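You operate a simulated robot arm through the tools that you are given. There is no shell and no other tool.

You are at the controls of a simulated robot arm. One attempt, no reset.

## Task
Seal the bag, stick label 29 on top and hang it up.
Fine: label it in the teal tray; it hangs on the yellow peg.

It is judged by the outcome, as a careful person would: the job done as asked, and still so three seconds after it is handed in. It fails if anything else is knocked over, pushed out of place, dropped, spilled or broken. Lids that push on must go on centred and level and be pressed home; caps that screw on are set level and turned clockwise until they are tight.

## Robot
A 6-joint arm with a three-finger gripper, fixed in place. Base frame: the origin is on the floor under the middle of its stand, x ahead of it, y to its left, z up. Lengths are in m, angles in rad, forces in N, time in s.
It reaches about 1.213 m from its shoulder. Its first joint turns from -2.897 to 2.897 rad. Payload 4.89 kg.
Tool frame: the origin (TCP) lies between the finger pads and is the grasp point; the fingertips stand 0.03 m ahead of it; z points along the fingers, y is the line along which they close. The gripper opens to 0.164 m; its body begins 0.125 m behind the TCP.
Orientation is that of the tool frame in the base frame, as a unit quaternion [x, y, z, w]. With the fingers straight down and closing along the base's y, the tool's x points along the base's -x, its y along +y and its z along -z.

## Interface
- The arm moves only by the tool send_rows. Its argument "moves" is one flat list of numbers, 7 for each row, row after row: the shift along the tool's x, y, z in m, then the turn, a rotation vector about the tool's x, y, z in rad, then the gripper command, from -1 (shut) to 1 (fully open), values between in proportion. In form: [dx, dy, dz, rx, ry, rz, claw, dx, dy, dz, rx, ry, rz, claw, ...]. A call has 1 to 20 rows; each row shifts and turns the commanded pose from where the row before left it, along the tool's axes as they then stand. A row lasts 0.2 s, in which the tool goes at most 0.05 m and 0.15 rad; a call with a longer step from one row to the next is refused whole, and so is a gripper value outside its range. Where a pose cannot be reached the arm comes as near as it can. A force on the tool above 90 N (or 10 N above the force at the start of the call, whichever is more), or a blocked arm, ends the call early, and 0.2 s more pass. Each finger travels about 0.108 m/s and halts on what it meets, pressing with about 25 N; the grip force reading is that of the motor and also rises with nothing between the fingers. The clock runs only during rows and for 0.2 s after the last one: add rows that do not move to give the fingers time. The reply holds the time, the measured pose of the TCP, the force on the tool along the base axes, the opening and the grip force, in the units named above and with some noise, with the torque about the TCP (base axes, N m) and any sound that the robot's microphone picked up, and new pictures: "views" is both (left out), scene, wrist or none.
- Cameras (640 x 400 px; columns grow to the right, rows downward): "scene" is fixed at [0.049, -0.6522, 1.5132]; the picture's right is [0.52, 0.86, 0.00], its down [-0.25, 0.15, -0.96] and it looks along [-0.82, 0.49, 0.29] (base axes); focal length 214 px, centre (320, 200). "wrist" rides on the gripper at [0.076, -0.002, -0.152] in the tool frame; the picture's right is [0.02, 1.00, 0.00], its down [-0.88, 0.02, -0.47] and it looks along [-0.47, 0.01, 0.88] (tool axes); focal length 247 px, centre (320, 200). There is no depth. A picture from a camera that has moved, and an enlarged one, comes with that camera's place and axes in the base frame and with its lens.
- move_column(by): moves the trunk up (or, below 0, down) by that many m; the arm rides with it, the base frame stays. It gives what a move gives, with no picture.
- inspect(camera, box): a new picture of the part [left, top, right, bottom] of that camera's present view, enlarged. It takes no simulated time.
- sign_off(): hands the job in; it is judged then, once.

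Places have to be worked out from the pictures, the camera data and where the tool is seen. Open the gripper and draw the arm clear of the work before you hand the job in, unless the task says otherwise.

The tools are called as a command line: name --argument value ..., lists and objects as JSON in quotes. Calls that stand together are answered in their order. send_rows: Moves the arm, as the interface text tells. Its arguments: {"type":"object","properties":{"moves":{"type":"array"},"views":{"type":"string","enum":["both","scene","wrist","none"]}},"required":["moves"]} The other tools are called the same way: move_column (by) moves the trunk up or down; inspect (camera, box) takes an enlarged picture of a part of a camera's view; sign_off () hands the job in.

At the start:

```text
t: 0.0
ee_pos: [0.1882, -0.6011, 1.5165]
ee_rot: [0.0, 1.0, 0.001, 0.0]
ft_force: [0.0, 0.1, -0.2]
moment: [-0.01, -0.02, 0.0]
grip_width: 0.1641
gripper_force: 0.0
trunk travel left (down, up): [-0.325, 0.065]
```

scene: 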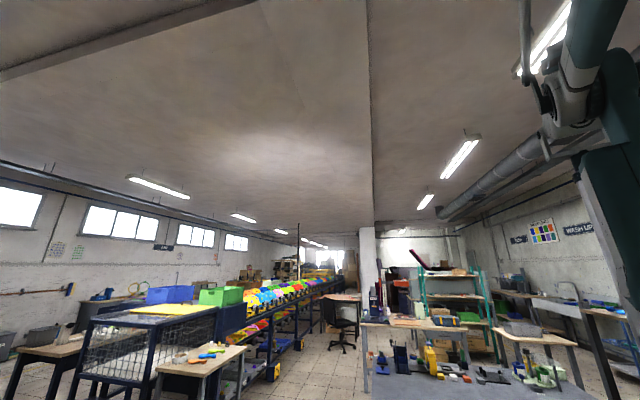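
wrist: 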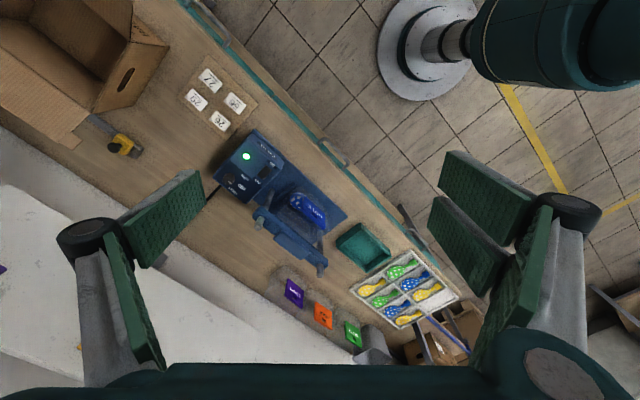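

The wrist picture shows a bench with a blue sealer holding a bag, four number labels on a card, a teal tray and some pegs or hooks; the scene camera points away from it. I enlarge parts of the wrist view to read the details.

inspect --camera "wrist" --box '[160, 50, 320, 150]'

inspect --camera "wrist" --box '[200, 120, 400, 280]'

inspect --camera "wrist" --box '[260, 210, 480, 370]'

inspect --camera "scene" --box '[340, 250, 640, 400]'

```text
4.00 times, centred on (240, 100) of wrist
camera zoom: at [0.1112, -0.6045, 1.6695], right [-0.02, 1.0, 0.0], down [0.88, 0.02, 0.47], along [0.47, 0.01, -0.88], focal length 988 px, centre (640, 600)
```

zoom: 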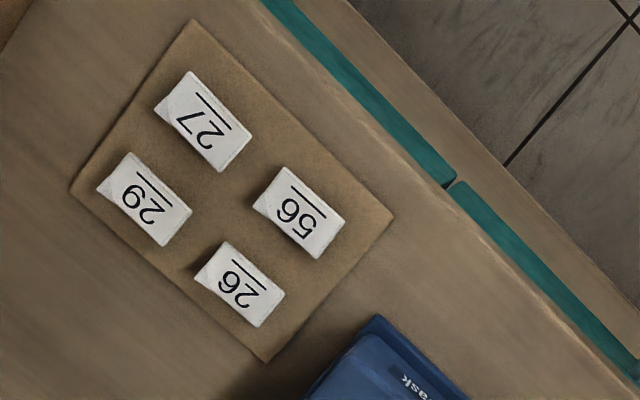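

```text
2.50 times, centred on (300, 200) of wrist
camera zoom: at [0.1112, -0.6045, 1.6695], right [-0.02, 1.0, 0.0], down [0.88, 0.02, 0.47], along [0.47, 0.01, -0.88], focal length 617 px, centre (370, 200)
```

zoom: 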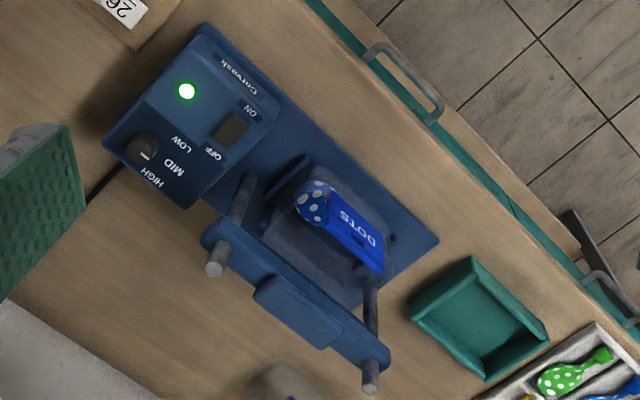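

```text
2.50 times, centred on (370, 290) of wrist
camera zoom: at [0.1112, -0.6045, 1.6695], right [-0.02, 1.0, 0.0], down [0.88, 0.02, 0.47], along [0.47, 0.01, -0.88], focal length 617 px, centre (195, -25)
```

zoom: 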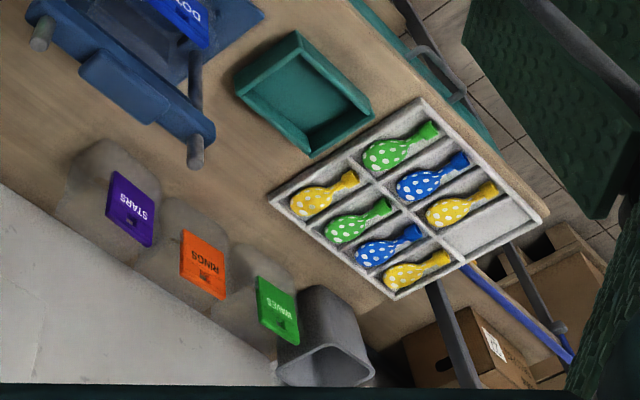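

```text
2.13 times, centred on (490, 325) of scene
camera zoom: at [0.049, -0.6522, 1.5132], right [0.52, 0.86, 0.0], down [-0.25, 0.15, -0.96], along [-0.82, 0.49, 0.29], focal length 458 px, centre (-43, -67)
```

zoom: 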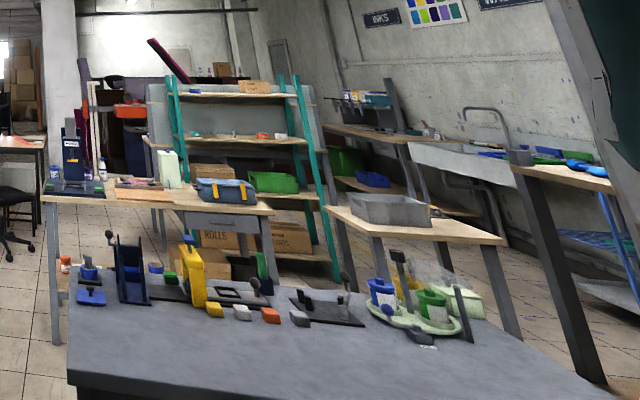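

The bench front edge runs at about 45° in the base frame, facing the robot, and no peg is in view yet. I turn the gripper to line up with the bench and tilt it to look at the back of the bench.

send_rows --moves '[0, 0, 0, 0, 0, 0.15, 1, 0, 0, 0, 0, 0, 0.15, 1, 0, 0, 0, 0, 0, 0.15, 1, 0, 0, 0, 0, 0, 0.15, 1, 0, 0, 0, 0, 0, 0.15, 1, 0, 0, 0, 0, 0, 0.035, 1]' --views "wrist"

```text
t: 1.4
ee_pos: [0.1874, -0.6016, 1.5179]
ee_rot: [0.384, 0.923, 0.0, 0.0]
ft_force: [-0.1, -0.1, -0.2]
moment: [-0.01, 0.02, 0.02]
grip_width: 0.1643
gripper_force: 0.0
trunk travel left (down, up): [-0.325, 0.065]
camera wrist: at [0.1325, -0.55, 1.6695], right [0.69, 0.72, 0.0], down [0.64, -0.61, 0.47], along [0.34, -0.33, -0.88], focal length 247 px, centre (320, 200)
```

wrist: 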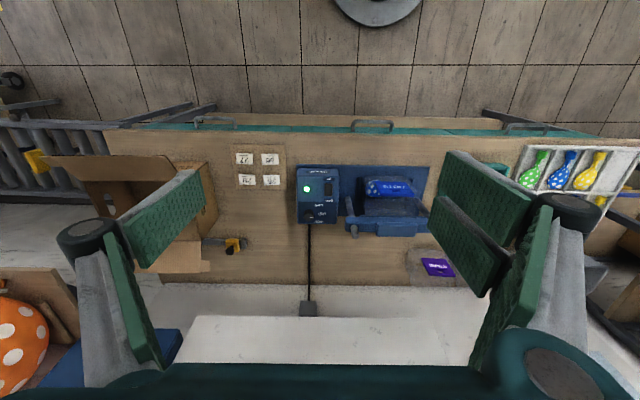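

The view is now square to the bench. I tilt the camera upward to see what stands behind it.

send_rows --moves '[0, 0, 0, 0, -0.15, 0, 1, 0, 0, 0, 0, -0.15, 0, 1, 0, 0, 0, 0, -0.15, 0, 1, 0, 0, 0, 0, -0.15, 0, 1, 0, 0, 0, 0, -0.1, 0, 1]' --views "wrist"

```text
t: 2.5
ee_pos: [0.1988, -0.6965, 1.5364]
ee_rot: [0.363, 0.881, -0.116, 0.282]
ft_force: [1.8, 0.6, 0.3]
moment: [-0.03, 0.13, -0.1]
grip_width: 0.1641
gripper_force: 0.1
trunk travel left (down, up): [-0.325, 0.065]
stopped in row 5: the arm was blocked; the commanded pose is now the measured one
camera wrist: at [0.0897, -0.5924, 1.6152], right [0.69, 0.72, -0.01], down [0.33, -0.3, 0.9], along [0.64, -0.62, -0.44], focal length 247 px, centre (320, 200)
```

wrist: 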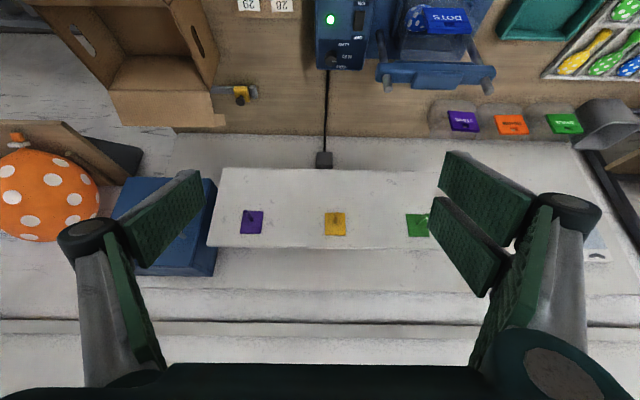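

The camera is upside down relative to the bench: a white panel behind it holds pegs marked purple, yellow and green. I zoom in on the pegs and the surrounding items.

inspect --camera "wrist" --box '[200, 150, 460, 260]'

inspect --camera "wrist" --box '[300, 0, 520, 150]'

inspect --camera "wrist" --box '[0, 50, 320, 280]'

inspect --camera "wrist" --box '[420, 50, 640, 280]'

```text
2.46 times, centred on (330, 205) of wrist
camera zoom: at [0.0897, -0.5924, 1.6152], right [0.69, 0.72, -0.01], down [0.33, -0.3, 0.9], along [0.64, -0.62, -0.44], focal length 608 px, centre (295, 188)
```

zoom: 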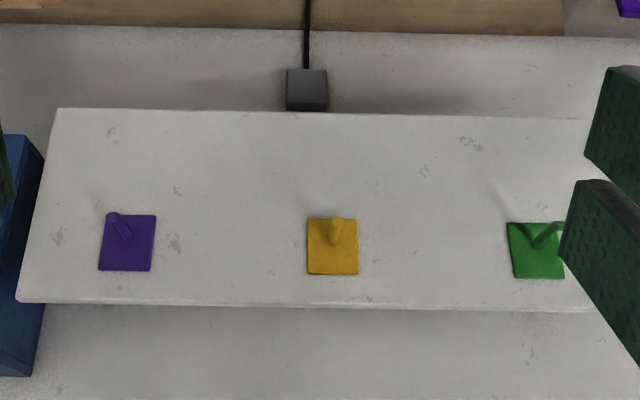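

```text
2.67 times, centred on (410, 75) of wrist
camera zoom: at [0.0897, -0.5924, 1.6152], right [0.69, 0.72, -0.01], down [0.33, -0.3, 0.9], along [0.64, -0.62, -0.44], focal length 659 px, centre (80, 533)
```

zoom: 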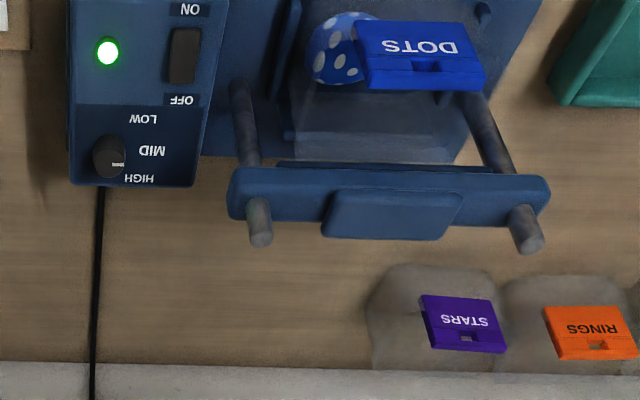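

```text
1.74 times, centred on (160, 165) of wrist
camera zoom: at [0.0897, -0.5924, 1.6152], right [0.69, 0.72, -0.01], down [0.33, -0.3, 0.9], along [0.64, -0.62, -0.44], focal length 430 px, centre (598, 261)
```

zoom: 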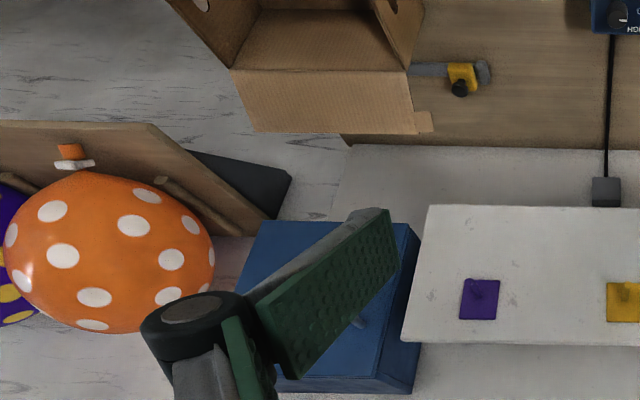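

```text
1.74 times, centred on (530, 165) of wrist
camera zoom: at [0.0897, -0.5924, 1.6152], right [0.69, 0.72, -0.01], down [0.33, -0.3, 0.9], along [0.64, -0.62, -0.44], focal length 430 px, centre (-45, 261)
```

zoom: 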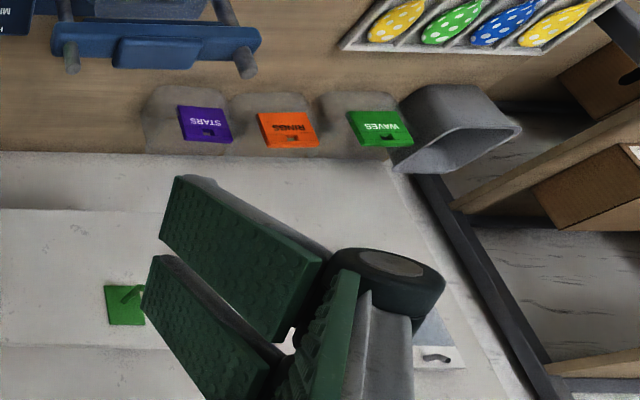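

The yellow peg is the middle one on the white panel behind the bench. I undo the tilt and go lower, over the front of the sealer, for a closer look at it and the bag.

send_rows --moves '[0, 0, 0, 0, 0.124, 0, 1, 0, 0, 0, 0, 0.124, 0, 1, 0, 0, 0, 0, 0.124, 0, 1, 0, 0, 0, 0, 0.124, 0, 1, 0, 0, 0, 0, 0.124, 0, 1, 0, 0.039, 0.029, 0, 0, 0, 1, 0, 0.039, 0.029, 0, 0, 0, 1, 0, 0.039, 0.029, 0, 0, 0, 1, 0, 0.039, 0.029, 0, 0, 0, 1, 0, 0.039, 0.029, 0, 0, 0, 1, 0, 0.039, 0.029, 0, 0, 0, 1, 0, 0.039, 0.029, 0, 0, 0, 1]' --views "wrist"

```text
t: 5.1
ee_pos: [0.3879, -0.5, 1.3318]
ee_rot: [0.382, 0.924, 0.0, 0.0]
ft_force: [-0.4, -0.1, 0.3]
moment: [0.09, -0.08, 0.01]
grip_width: 0.1639
gripper_force: 0.1
trunk travel left (down, up): [-0.325, 0.065]
camera wrist: at [0.3329, -0.4487, 1.4842], right [0.69, 0.72, 0.0], down [0.64, -0.61, 0.47], along [0.34, -0.33, -0.88], focal length 247 px, centre (320, 200)
```

wrist: 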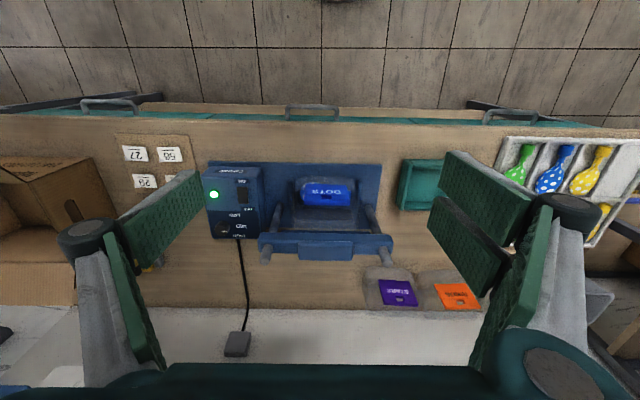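

inspect --camera "wrist" --box '[190, 150, 410, 280]'

inspect --camera "wrist" --box '[280, 160, 400, 240]'

inspect --camera "wrist" --box '[100, 130, 270, 250]'

inspect --camera "wrist" --box '[360, 130, 500, 320]'

```text
2.91 times, centred on (300, 215) of wrist
camera zoom: at [0.3329, -0.4487, 1.4842], right [0.69, 0.72, 0.0], down [0.64, -0.61, 0.47], along [0.34, -0.33, -0.88], focal length 718 px, centre (378, 156)
```

zoom: 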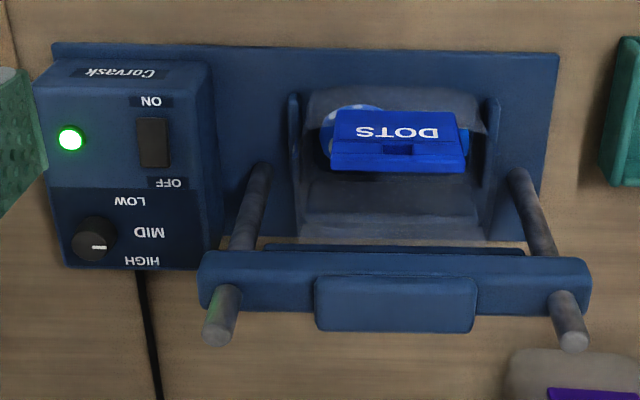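

```text
5.00 times, centred on (340, 200) of wrist
camera zoom: at [0.3329, -0.4487, 1.4842], right [0.69, 0.72, 0.0], down [0.64, -0.61, 0.47], along [0.34, -0.33, -0.88], focal length 1235 px, centre (220, 200)
```

zoom: 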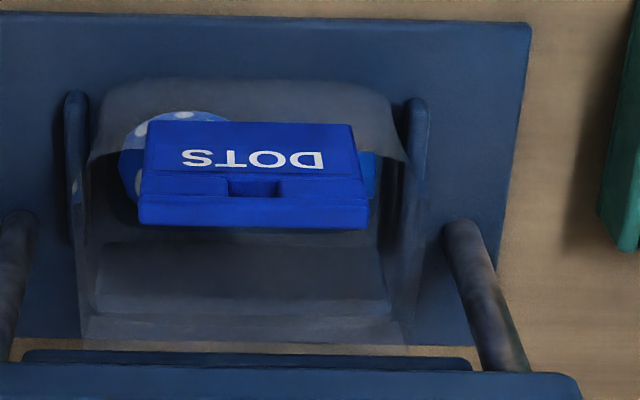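

```text
3.33 times, centred on (185, 190) of wrist
camera zoom: at [0.3329, -0.4487, 1.4842], right [0.69, 0.72, 0.0], down [0.64, -0.61, 0.47], along [0.34, -0.33, -0.88], focal length 823 px, centre (770, 233)
```

zoom: 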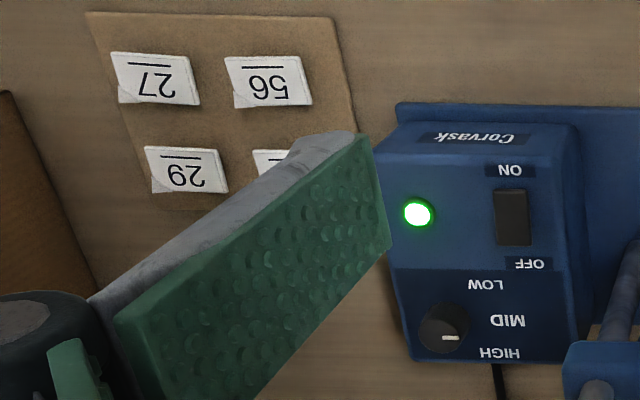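

```text
2.11 times, centred on (430, 225) of wrist
camera zoom: at [0.3329, -0.4487, 1.4842], right [0.69, 0.72, 0.0], down [0.64, -0.61, 0.47], along [0.34, -0.33, -0.88], focal length 520 px, centre (88, 147)
```

zoom: 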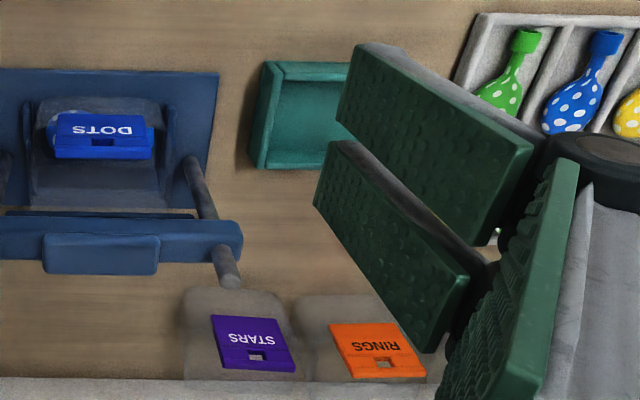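

The bag lies on the sealer with its mouth running under a bar that slides on two posts; I put the bench at z≈0.88 and the bar's press pad at about z≈1.08. I move forward over it with the fingers closing to measure the bar more closely.

send_rows --moves '[-0.0425, 0, 0, 0, 0, 0, -1, -0.0425, 0, 0, 0, 0, 0, -1, -0.0425, 0, 0, 0, 0, 0, -1, -0.0425, 0, 0, 0, 0, 0, -1, 0, 0, 0, 0, 0, 0, -1]' --views "wrist"

```text
t: 6.3
ee_pos: [0.51, -0.6216, 1.3299]
ee_rot: [0.382, 0.924, -0.001, 0.0]
ft_force: [0.1, -1.2, -0.9]
moment: [0.17, 0.17, 0.02]
grip_width: 0.0003
gripper_force: 25.0
trunk travel left (down, up): [-0.325, 0.065]
camera wrist: at [0.4549, -0.5702, 1.483], right [0.69, 0.72, 0.0], down [0.64, -0.61, 0.47], along [0.34, -0.33, -0.88], focal length 247 px, centre (320, 200)
```

wrist: 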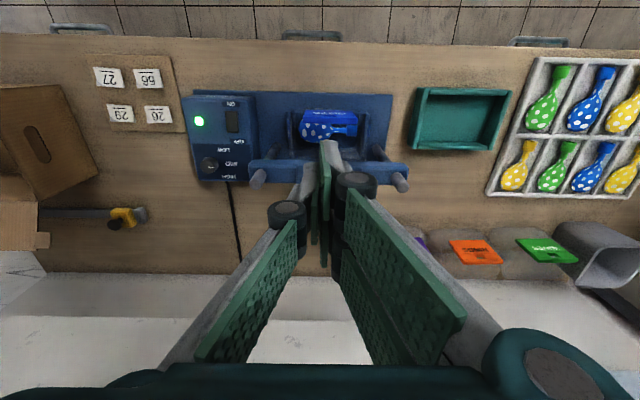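

The closed fingertips sit just in front of the bar in view. I zoom in on the sealer, labels and tray from this nearly overhead position.

inspect --camera "wrist" --box '[180, 80, 420, 200]'

inspect --camera "wrist" --box '[85, 50, 185, 140]'

inspect --camera "wrist" --box '[400, 70, 640, 270]'

inspect --camera "wrist" --box '[280, 95, 380, 165]'

```text
2.67 times, centred on (300, 140) of wrist
camera zoom: at [0.4549, -0.5702, 1.483], right [0.69, 0.72, 0.0], down [0.64, -0.61, 0.47], along [0.34, -0.33, -0.88], focal length 659 px, centre (373, 360)
```

zoom: 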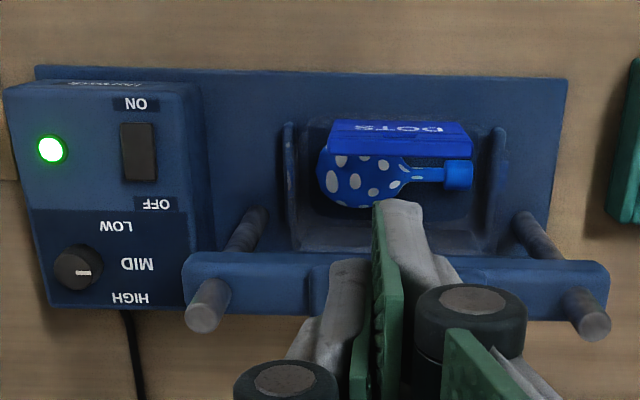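

```text
4.44 times, centred on (135, 95) of wrist
camera zoom: at [0.4549, -0.5702, 1.483], right [0.69, 0.72, 0.0], down [0.64, -0.61, 0.47], along [0.34, -0.33, -0.88], focal length 1098 px, centre (1142, 667)
```

zoom: 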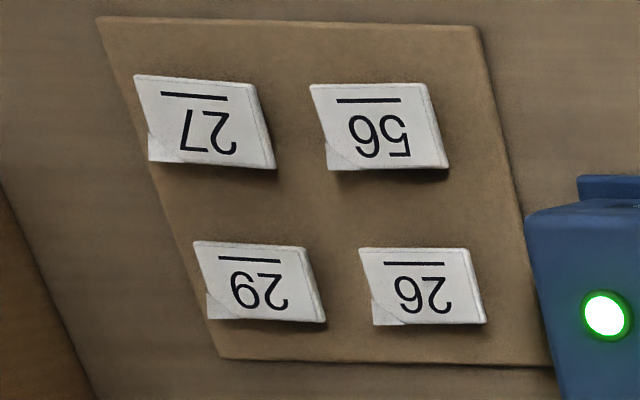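

```text
2.00 times, centred on (520, 170) of wrist
camera zoom: at [0.4549, -0.5702, 1.483], right [0.69, 0.72, 0.0], down [0.64, -0.61, 0.47], along [0.34, -0.33, -0.88], focal length 494 px, centre (-80, 260)
```

zoom: 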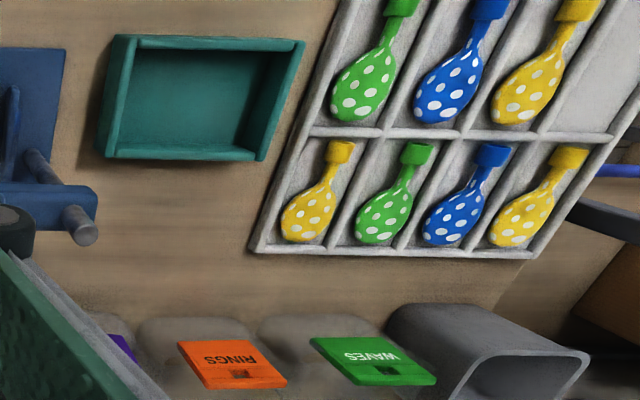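

```text
5.71 times, centred on (330, 130) of wrist
camera zoom: at [0.4549, -0.5702, 1.483], right [0.69, 0.72, 0.0], down [0.64, -0.61, 0.47], along [0.34, -0.33, -0.88], focal length 1411 px, centre (263, 600)
```

zoom: 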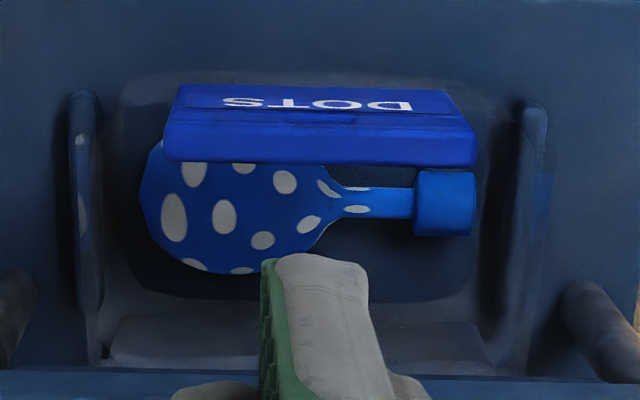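

The card appears to stand upright at the near end of the bag with the balloon behind it, but I need to confirm this before acting. I back off, go lower and tilt up for a shallow front view of the sealer.

send_rows --moves '[0.049, 0, 0, 0, 0, 0, 1, 0.049, 0, 0, 0, 0, 0, 1, 0.049, 0, 0, 0, 0, 0, 1, 0.049, 0, 0, 0, 0, 0, 1, 0.049, 0, 0, 0, 0, 0, 1, 0.03, 0, 0.035, 0, 0, 0, 1, 0, 0, 0.049, 0, 0, 0, 1, 0, 0, 0.049, 0, 0, 0, 1, 0, 0, 0, 0, -0.12, 0, 1, 0, 0, 0, 0, -0.12, 0, 1, 0, 0, 0, 0, -0.12, 0, 1, 0, 0, 0, 0, -0.12, 0, 1, 0, 0, 0, 0, -0.12, 0, 1]' --views "wrist"

```text
t: 9.3
ee_pos: [0.3297, -0.4562, 1.2041]
ee_rot: [0.366, 0.882, -0.113, 0.275]
ft_force: [-0.9, 0.5, 0.1]
moment: [-0.03, -0.03, -0.03]
grip_width: 0.1639
gripper_force: 0.1
trunk travel left (down, up): [-0.325, 0.065]
stopped in row 13: the arm was blocked; the commanded pose is now the measured one
camera wrist: at [0.2225, -0.3529, 1.2861], right [0.69, 0.72, -0.01], down [0.34, -0.31, 0.89], along [0.64, -0.62, -0.46], focal length 247 px, centre (320, 200)
```

wrist: 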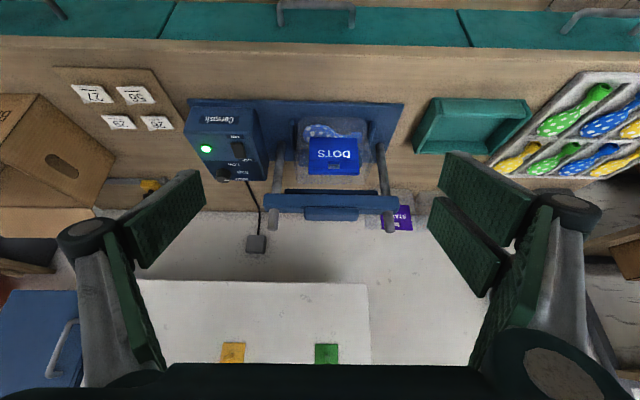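

inspect --camera "wrist" --box '[180, 80, 420, 240]'

inspect --camera "wrist" --box '[280, 100, 400, 190]'

inspect --camera "wrist" --box '[140, 270, 400, 390]'

```text
2.50 times, centred on (300, 160) of wrist
camera zoom: at [0.2225, -0.3529, 1.2861], right [0.69, 0.72, -0.01], down [0.34, -0.31, 0.89], along [0.64, -0.62, -0.46], focal length 617 px, centre (370, 300)
```

zoom: 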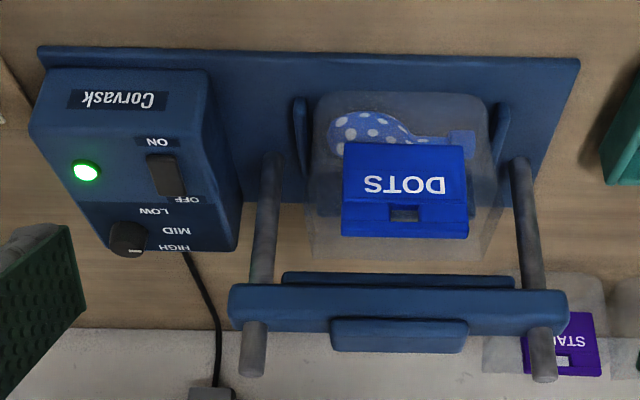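

```text
4.44 times, centred on (340, 145) of wrist
camera zoom: at [0.2225, -0.3529, 1.2861], right [0.69, 0.72, -0.01], down [0.34, -0.31, 0.89], along [0.64, -0.62, -0.46], focal length 1098 px, centre (231, 444)
```

zoom: 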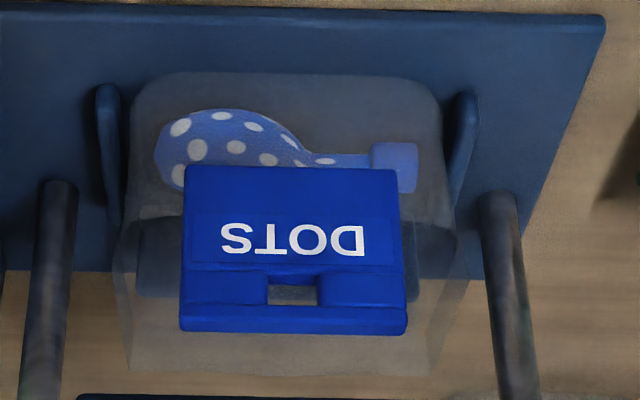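

```text
2.46 times, centred on (270, 330) of wrist
camera zoom: at [0.2225, -0.3529, 1.2861], right [0.69, 0.72, -0.01], down [0.34, -0.31, 0.89], along [0.64, -0.62, -0.46], focal length 608 px, centre (443, -120)
```

zoom: 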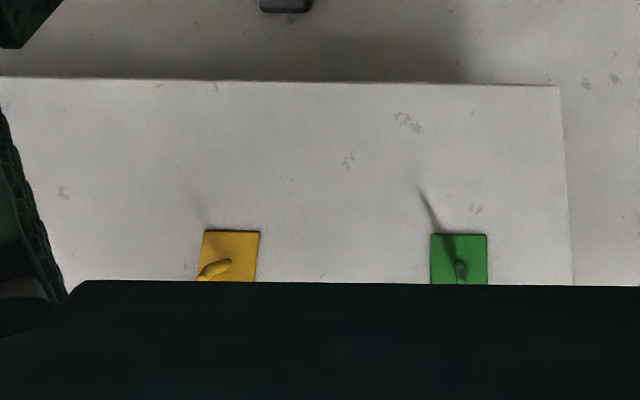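

Three views agree on the layout (f is forward into the bench, l is left along it). The card stands vertical at f≈0.80, with its top at z≈1.015 and the hang hole near the top. The bag mouth is at f≈0.89, z≈0.99 under the bar, and the pad's top is near f=0.90, l=-0.06, z≈1.07. I straighten the tool, close the fingers and hover over the pad.

send_rows --moves '[0, 0, 0, 0, 0.1208, 0, 1, 0, 0, 0, 0, 0.1208, 0, 1, 0, 0, 0, 0, 0.1208, 0, 1, 0, 0, 0, 0, 0.1208, 0, 1, 0, 0, 0, 0, 0.1208, 0, 1, -0.049, 0.004, -0.002, 0, 0, 0, -1, -0.049, 0.004, -0.002, 0, 0, 0, -1, -0.049, 0.004, -0.002, 0, 0, 0, -1, -0.049, 0.004, -0.002, 0, 0, 0, -1, -0.049, 0.004, -0.002, 0, 0, 0, -1, -0.049, 0.004, -0.002, 0, 0, 0, -1, -0.049, 0.004, -0.002, 0, 0, 0, -1, 0, 0, 0, 0, 0, 0, -1]' --views "wrist"

```text
t: 12.1
ee_pos: [0.5903, -0.6793, 1.2156]
ee_rot: [0.383, 0.924, 0.001, -0.001]
ft_force: [1.3, -0.9, -1.6]
moment: [0.16, 0.15, -0.04]
grip_width: 0.0
gripper_force: 25.4
trunk travel left (down, up): [-0.325, 0.065]
camera wrist: at [0.5369, -0.6274, 1.3694], right [0.69, 0.72, 0.0], down [0.64, -0.61, 0.47], along [0.34, -0.33, -0.88], focal length 247 px, centre (320, 200)
```

wrist: 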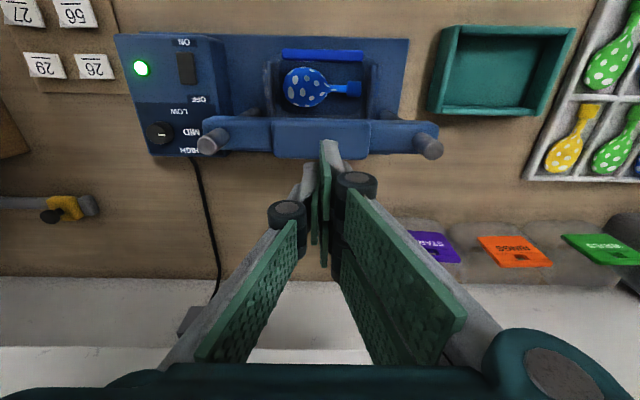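

The pad centre works out at f≈0.898, l≈-0.062, directly under the closed fingertips. I take a zoom here before pressing.

inspect --camera "wrist" --box '[180, 30, 460, 190]'

```text
2.29 times, centred on (320, 110) of wrist
camera zoom: at [0.5369, -0.6274, 1.3694], right [0.69, 0.72, 0.0], down [0.64, -0.61, 0.47], along [0.34, -0.33, -0.88], focal length 564 px, centre (320, 406)
```

zoom: 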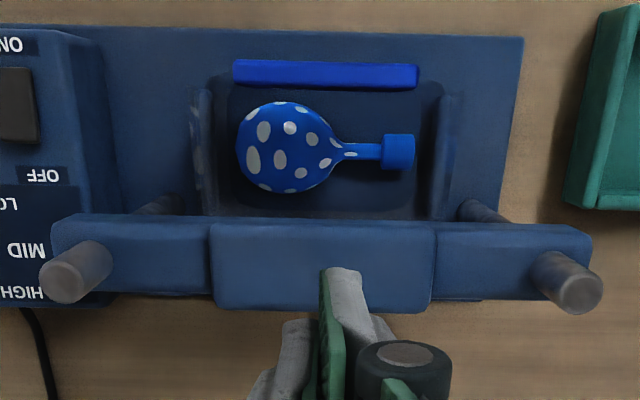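

The bag is an open-topped pouch with the balloon inside and the card at the front. I lower onto the pad, quickly at first and then in small steps to feel the contact.

send_rows --moves '[0, 0, 0.045, 0, 0, 0, -1, 0, 0, 0.04, 0, 0, 0, -1, 0, 0, 0.01, 0, 0, 0, -1, 0, 0, 0.01, 0, 0, 0, -1, 0, 0, 0.01, 0, 0, 0, -1, 0, 0, 0.01, 0, 0, 0, -1]' --views "wrist"

```text
t: 13.5
ee_pos: [0.5913, -0.6765, 1.0929]
ee_rot: [0.383, 0.924, 0.0, 0.0]
ft_force: [0.9, -1.5, 3.4]
moment: [-0.11, -0.09, 0.01]
grip_width: 0.0058
gripper_force: 44.8
trunk travel left (down, up): [-0.325, 0.065]
camera wrist: at [0.5356, -0.6253, 1.2448], right [0.69, 0.72, 0.0], down [0.64, -0.61, 0.47], along [0.34, -0.33, -0.88], focal length 247 px, centre (320, 200)
```

wrist: 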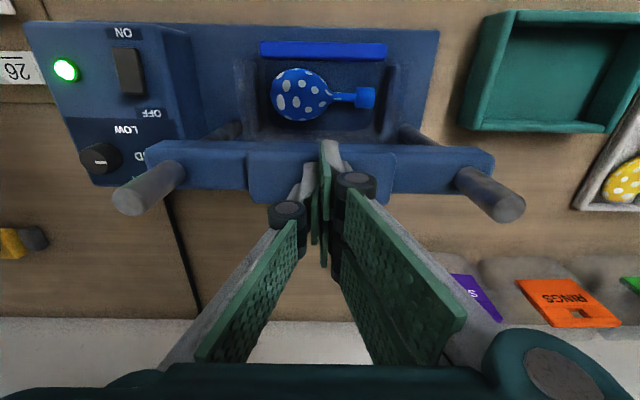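

A slight upward force shows at tip height z≈1.063, so I'm just touching the pad. I continue pressing down in small steps.

send_rows --moves '[0, 0, 0.01, 0, 0, 0, -1, 0, 0, 0.01, 0, 0, 0, -1, 0, 0, 0.01, 0, 0, 0, -1, 0, 0, 0.01, 0, 0, 0, -1]' --views "wrist"

```text
t: 14.5
ee_pos: [0.5901, -0.6764, 1.0561]
ee_rot: [0.382, 0.924, 0.0, 0.001]
ft_force: [11.5, -10.2, 55.4]
moment: [-0.04, -0.17, 0.02]
grip_width: 0.0063
gripper_force: 44.7
trunk travel left (down, up): [-0.325, 0.065]
camera wrist: at [0.5352, -0.6248, 1.208], right [0.69, 0.72, 0.0], down [0.64, -0.61, 0.47], along [0.34, -0.33, -0.88], focal length 247 px, centre (320, 200)
```

wrist: 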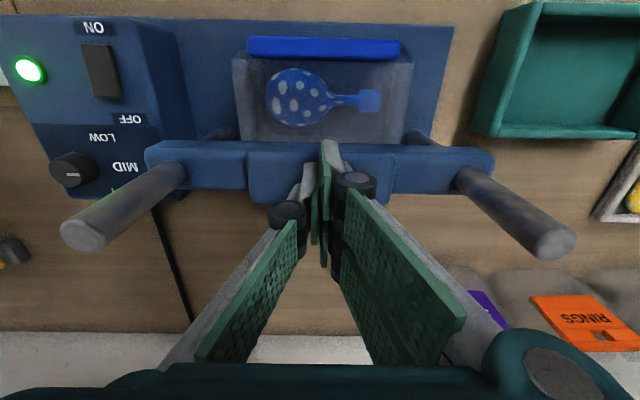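

The bar has come down about 4 cm, the mouth now lies closed under it, and the force is 55 N. I hold it there for a few seconds to let the seal form.

send_rows --moves '[0, 0, 0.001, 0, 0, 0, -1, 0, 0, 0, 0, 0, 0, -1, 0, 0, 0, 0, 0, 0, -1, 0, 0, 0, 0, 0, 0, -1, 0, 0, 0, 0, 0, 0, -1, 0, 0, 0, 0, 0, 0, -1, 0, 0, 0, 0, 0, 0, -1, 0, 0, 0, 0, 0, 0, -1, 0, 0, 0, 0, 0, 0, -1, 0, 0, 0, 0, 0, 0, -1]' --views "wrist"

```text
t: 15.0
ee_pos: [0.5903, -0.676, 1.055]
ee_rot: [0.383, 0.924, -0.001, 0.002]
ft_force: [-1.1, 3.9, 48.9]
moment: [0.33, 0.17, 0.0]
grip_width: 0.0061
gripper_force: 44.9
trunk travel left (down, up): [-0.325, 0.065]
stopped in row 2: the force on the tool passed its limit at 94 N (the readings are from after the stop); the commanded pose is now the measured one
camera wrist: at [0.535, -0.6246, 1.208], right [0.69, 0.72, 0.0], down [0.64, -0.61, 0.48], along [0.34, -0.33, -0.88], focal length 247 px, centre (320, 200)
```

wrist: 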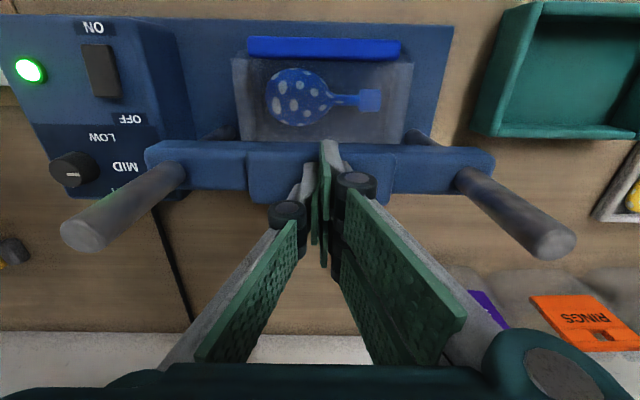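

The bar is at its stop (the force peaked at 94 N and is now 49 N), with the commanded pose reset to the measured one. I hold without moving to see whether the light or a sound signals the seal.

send_rows --moves '[0, 0, 0, 0, 0, 0, -1, 0, 0, 0, 0, 0, 0, -1, 0, 0, 0, 0, 0, 0, -1, 0, 0, 0, 0, 0, 0, -1, 0, 0, 0, 0, 0, 0, -1, 0, 0, 0, 0, 0, 0, -1, 0, 0, 0, 0, 0, 0, -1, 0, 0, 0, 0, 0, 0, -1, 0, 0, 0, 0, 0, 0, -1, 0, 0, 0, 0, 0, 0, -1]' --views "wrist"

```text
t: 17.2
ee_pos: [0.5906, -0.6772, 1.0556]
ee_rot: [0.382, 0.924, -0.001, 0.002]
ft_force: [12.1, -11.3, 85.2]
moment: [0.05, -0.12, 0.03]
grip_width: 0.0061
gripper_force: 44.6
trunk travel left (down, up): [-0.325, 0.065]
camera wrist: at [0.5349, -0.6245, 1.2076], right [0.69, 0.72, 0.0], down [0.64, -0.61, 0.48], along [0.34, -0.33, -0.88], focal length 247 px, centre (320, 200)
```

wrist: 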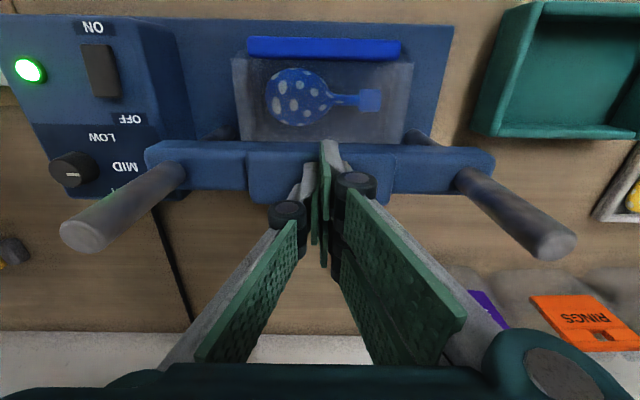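

No sound so far and the light is still green. I zoom to check the bag mouth and the light.

inspect --camera "wrist" --box '[0, 10, 260, 200]'

inspect --camera "wrist" --box '[210, 20, 450, 200]'

```text
2.11 times, centred on (130, 105) of wrist
camera zoom: at [0.5349, -0.6245, 1.2076], right [0.69, 0.72, 0.0], down [0.64, -0.61, 0.48], along [0.34, -0.33, -0.88], focal length 520 px, centre (720, 400)
```

zoom: 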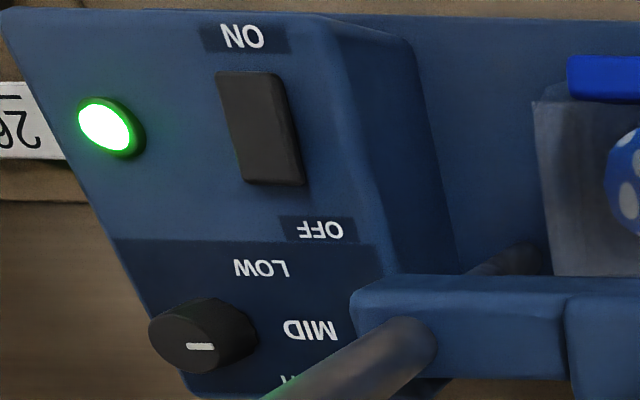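

```text
2.22 times, centred on (330, 110) of wrist
camera zoom: at [0.5349, -0.6245, 1.2076], right [0.69, 0.72, 0.0], down [0.64, -0.61, 0.48], along [0.34, -0.33, -0.88], focal length 549 px, centre (298, 400)
```

zoom: 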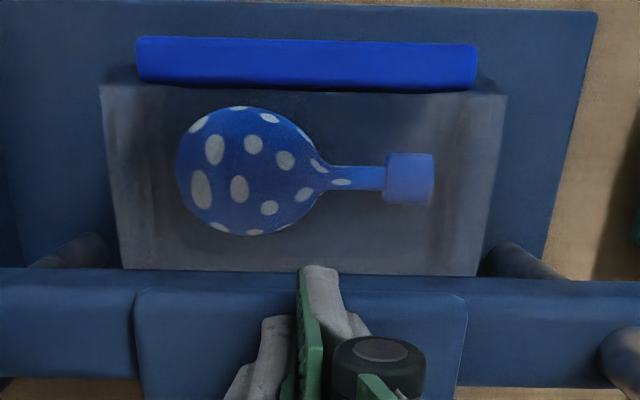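

The film is now drawn flat over the balloon under the bar. I hold for two more seconds with slightly less pressure, then lift off in steps.

send_rows --moves '[0, 0, -0.001, 0, 0, 0, -1, 0, 0, 0, 0, 0, 0, -1, 0, 0, 0, 0, 0, 0, -1, 0, 0, 0, 0, 0, 0, -1, 0, 0, 0, 0, 0, 0, -1, 0, 0, 0, 0, 0, 0, -1, 0, 0, 0, 0, 0, 0, -1, 0, 0, 0, 0, 0, 0, -1, 0, 0, 0, 0, 0, 0, -1, 0, 0, 0, 0, 0, 0, -1, 0, 0, 0, 0, 0, 0, -1, 0, 0, 0, 0, 0, 0, -1]' --views "none"

send_rows --moves '[0, 0, -0.02, 0, 0, 0, -1, 0, 0, -0.02, 0, 0, 0, -1, 0, 0, -0.02, 0, 0, 0, -1, 0, 0, -0.03, 0, 0, 0, -1, 0, 0, -0.03, 0, 0, 0, -1, 0, 0, 0, 0, 0, 0, -1]' --views "wrist"

```text
t: 19.8
ee_pos: [0.5918, -0.6759, 1.0554]
ee_rot: [0.383, 0.924, -0.001, 0.002]
ft_force: [1.4, -2.4, 57.7]
moment: [0.16, 0.15, -0.01]
grip_width: 0.006
gripper_force: 44.8
trunk travel left (down, up): [-0.325, 0.065]
```

```text
t: 21.2
ee_pos: [0.5914, -0.6771, 1.1741]
ee_rot: [0.383, 0.924, 0.0, 0.001]
ft_force: [-0.2, 0.9, -0.4]
moment: [-0.08, -0.06, 0.01]
grip_width: 0.0
gripper_force: 44.3
trunk travel left (down, up): [-0.325, 0.065]
camera wrist: at [0.535, -0.6252, 1.3268], right [0.69, 0.72, 0.0], down [0.64, -0.61, 0.47], along [0.34, -0.33, -0.88], focal length 247 px, centre (320, 200)
```

wrist: 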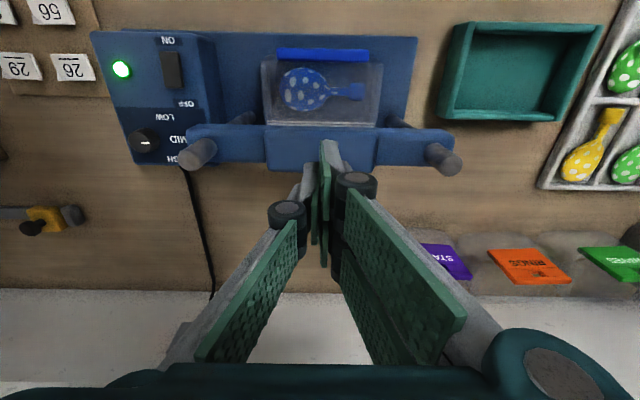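

The bar has sprung back and the film stays closed over the balloon. I zoom in to verify the seal and the bag's shape.

inspect --camera "wrist" --box '[180, 20, 480, 190]'

inspect --camera "wrist" --box '[250, 40, 400, 140]'

```text
2.13 times, centred on (330, 105) of wrist
camera zoom: at [0.535, -0.6252, 1.3268], right [0.69, 0.72, 0.0], down [0.64, -0.61, 0.47], along [0.34, -0.33, -0.88], focal length 527 px, centre (299, 403)
```

zoom: 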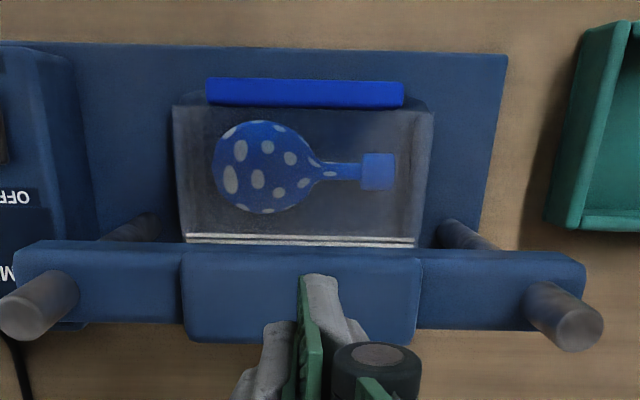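

```text
4.00 times, centred on (325, 90) of wrist
camera zoom: at [0.535, -0.6252, 1.3268], right [0.69, 0.72, 0.0], down [0.64, -0.61, 0.47], along [0.34, -0.33, -0.88], focal length 988 px, centre (300, 640)
```

zoom: 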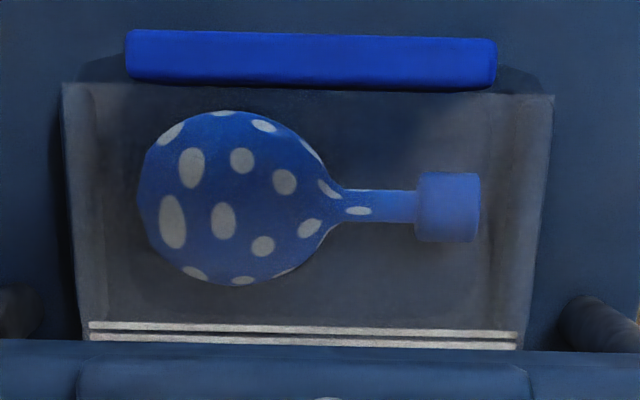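

Two white weld lines now cross the bag near its far end, so it is sealed. I back off with the fingers open and tilt to look at the sealed bag from the front before grasping the card by its side edges.

send_rows --moves '[0, 0, -0.045, 0, 0, 0, -1, 0.049, 0, 0, 0, 0, 0, 0, 0.049, 0, 0, 0, 0, 0, 1, 0.049, 0, 0, 0, 0, 0, 1, 0.049, 0, 0, 0, 0, 0, 1, 0.049, 0, 0, 0, -0.1, 0, 1, 0, 0, 0, 0, -0.1, 0, 1, 0, 0, 0, 0, -0.1, 0, 1, 0, 0, 0, 0, -0.1, 0, 1, 0, 0, 0, 0, -0.1, 0, 1, 0, 0, 0.045, 0, 0, 0, 1]' --views "wrist"

```text
t: 23.6
ee_pos: [0.4315, -0.5205, 1.1803]
ee_rot: [0.371, 0.895, -0.095, 0.23]
ft_force: [-2.3, 3.1, 1.9]
moment: [-0.36, -0.27, -0.02]
grip_width: 0.164
gripper_force: 0.1
trunk travel left (down, up): [-0.325, 0.065]
camera wrist: at [0.331, -0.4214, 1.2766], right [0.69, 0.72, -0.01], down [0.4, -0.37, 0.84], along [0.6, -0.59, -0.54], focal length 247 px, centre (320, 200)
```

wrist: 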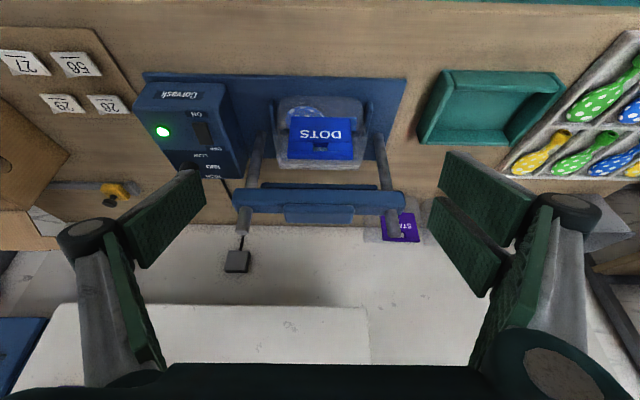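

inspect --camera "wrist" --box '[250, 80, 400, 190]'

inspect --camera "wrist" --box '[400, 50, 640, 300]'

inspect --camera "wrist" --box '[40, 140, 260, 300]'

```text
3.64 times, centred on (325, 135) of wrist
camera zoom: at [0.331, -0.4214, 1.2766], right [0.69, 0.72, -0.01], down [0.4, -0.37, 0.84], along [0.6, -0.59, -0.54], focal length 898 px, centre (302, 436)
```

zoom: 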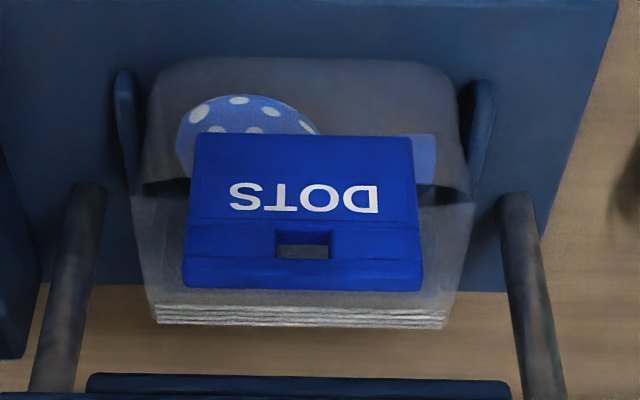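

```text
1.60 times, centred on (520, 175) of wrist
camera zoom: at [0.331, -0.4214, 1.2766], right [0.69, 0.72, -0.01], down [0.4, -0.37, 0.84], along [0.6, -0.59, -0.54], focal length 395 px, centre (0, 240)
```

zoom: 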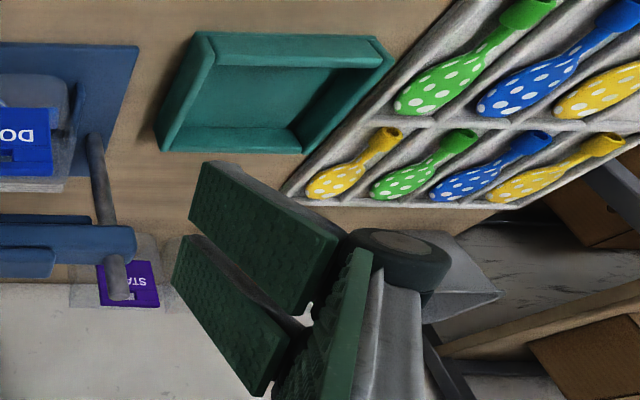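

```text
2.50 times, centred on (150, 220) of wrist
camera zoom: at [0.331, -0.4214, 1.2766], right [0.69, 0.72, -0.01], down [0.4, -0.37, 0.84], along [0.6, -0.59, -0.54], focal length 617 px, centre (745, 150)
```

zoom: 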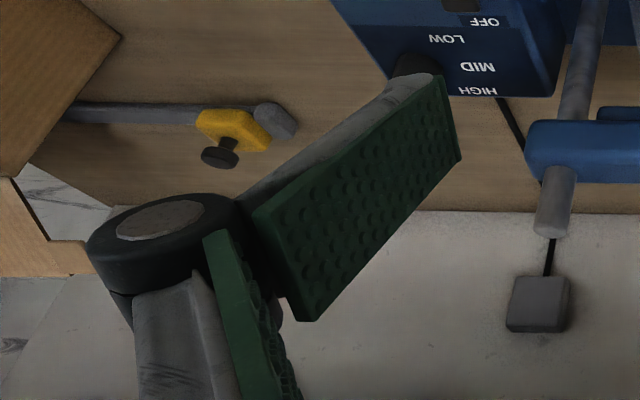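

The sealed bag's top film sits at z≈0.97, and the card sticks up to z≈1.016. I go in with the tilted, open gripper straddling the card's two side edges, stopping at z≈1.10 first.

send_rows --moves '[-0.0201, 0.0006, 0.0339, 0, 0, 0, 1, -0.0201, 0.0006, 0.0339, 0, 0, 0, 1, -0.0201, 0.0006, 0.0339, 0, 0, 0, 1, -0.0201, 0.0006, 0.0339, 0, 0, 0, 1, 0, 0, 0, 0, 0, 0, 1]' --views "wrist"

```text
t: 24.8
ee_pos: [0.5336, -0.6154, 1.0986]
ee_rot: [0.371, 0.895, -0.094, 0.229]
ft_force: [0.4, -1.0, -0.3]
moment: [0.06, 0.08, -0.01]
grip_width: 0.1643
gripper_force: 0.0
trunk travel left (down, up): [-0.325, 0.065]
camera wrist: at [0.4317, -0.5179, 1.1953], right [0.69, 0.72, -0.01], down [0.4, -0.37, 0.84], along [0.6, -0.58, -0.55], focal length 247 px, centre (320, 200)
```

wrist: 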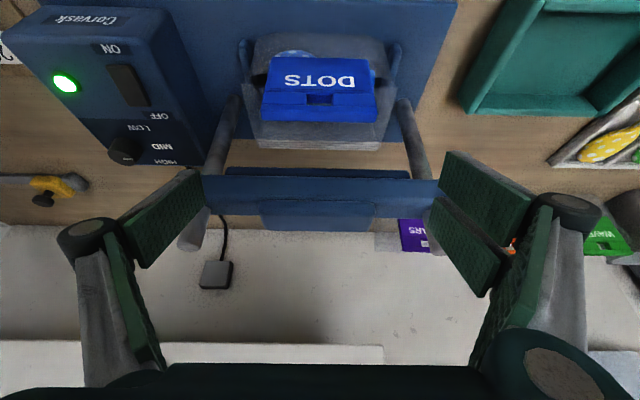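

The fingers hang to either side of the card in view. I zoom in to check the card's position against the fingers.

inspect --camera "wrist" --box '[230, 20, 410, 160]'

```text
2.86 times, centred on (320, 90) of wrist
camera zoom: at [0.4317, -0.5179, 1.1953], right [0.69, 0.72, -0.01], down [0.4, -0.37, 0.84], along [0.6, -0.58, -0.55], focal length 706 px, centre (320, 514)
```

zoom: 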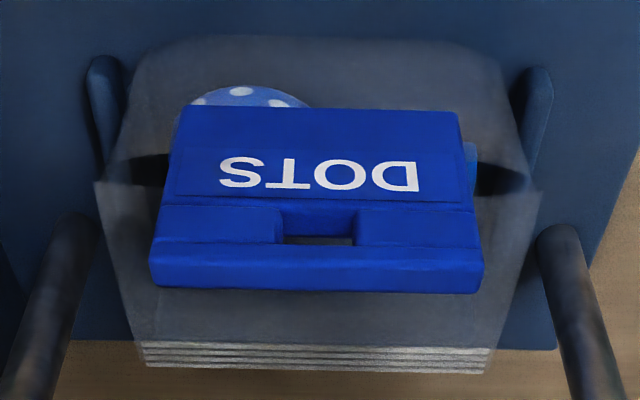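

The card spans l≈-0.115 to -0.010 and f≈0.802–0.818, so the gripper needs a small shift of 3.5 mm to the right. I descend to z≈0.997 with the fingers open beside the card.

send_rows --moves '[0.0172, -0.0012, 0.0292, 0, 0, 0, 1, 0.0172, -0.0012, 0.0292, 0, 0, 0, 1, 0.0172, -0.0012, 0.0292, 0, 0, 0, 1, 0, 0, 0, 0, 0, 0, 1]' --views "wrist"

```text
t: 25.8
ee_pos: [0.528, -0.6151, 0.9956]
ee_rot: [0.37, 0.895, -0.095, 0.229]
ft_force: [0.2, 0.0, -0.2]
moment: [0.0, 0.02, -0.06]
grip_width: 0.1642
gripper_force: 0.1
trunk travel left (down, up): [-0.325, 0.065]
camera wrist: at [0.4269, -0.518, 1.0931], right [0.69, 0.72, -0.01], down [0.4, -0.37, 0.84], along [0.6, -0.59, -0.55], focal length 247 px, centre (320, 200)
```

wrist: 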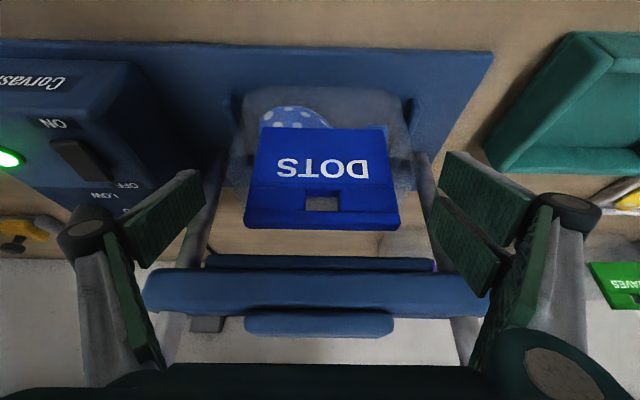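

The card sits centred between the pads and no force is showing. I close the fingers onto its side edges.

send_rows --moves '[0, 0, 0, 0, 0, 0, 0.4, 0, 0, 0, 0, 0, 0, 0.2, 0, 0, 0, 0, 0, 0, -1, 0, 0, 0, 0, 0, 0, -1, 0, 0, 0, 0, 0, 0, -1]' --views "wrist"

```text
t: 27.0
ee_pos: [0.5269, -0.6141, 0.9971]
ee_rot: [0.372, 0.894, -0.096, 0.23]
ft_force: [-0.8, -0.2, 1.6]
moment: [0.05, -0.03, -0.01]
grip_width: 0.0988
gripper_force: 24.6
trunk travel left (down, up): [-0.325, 0.065]
camera wrist: at [0.4267, -0.5177, 1.0937], right [0.69, 0.72, -0.01], down [0.4, -0.37, 0.84], along [0.6, -0.59, -0.54], focal length 247 px, centre (320, 200)
```

wrist: 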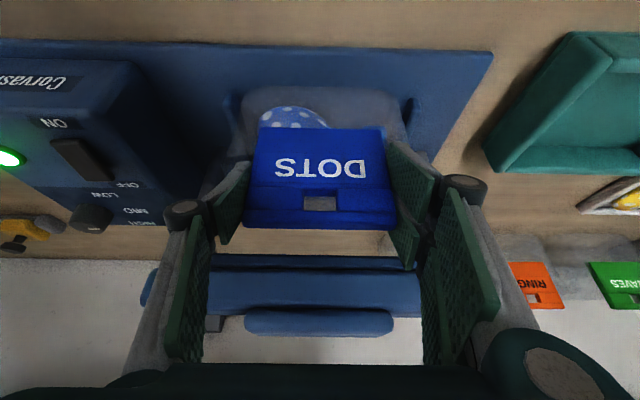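

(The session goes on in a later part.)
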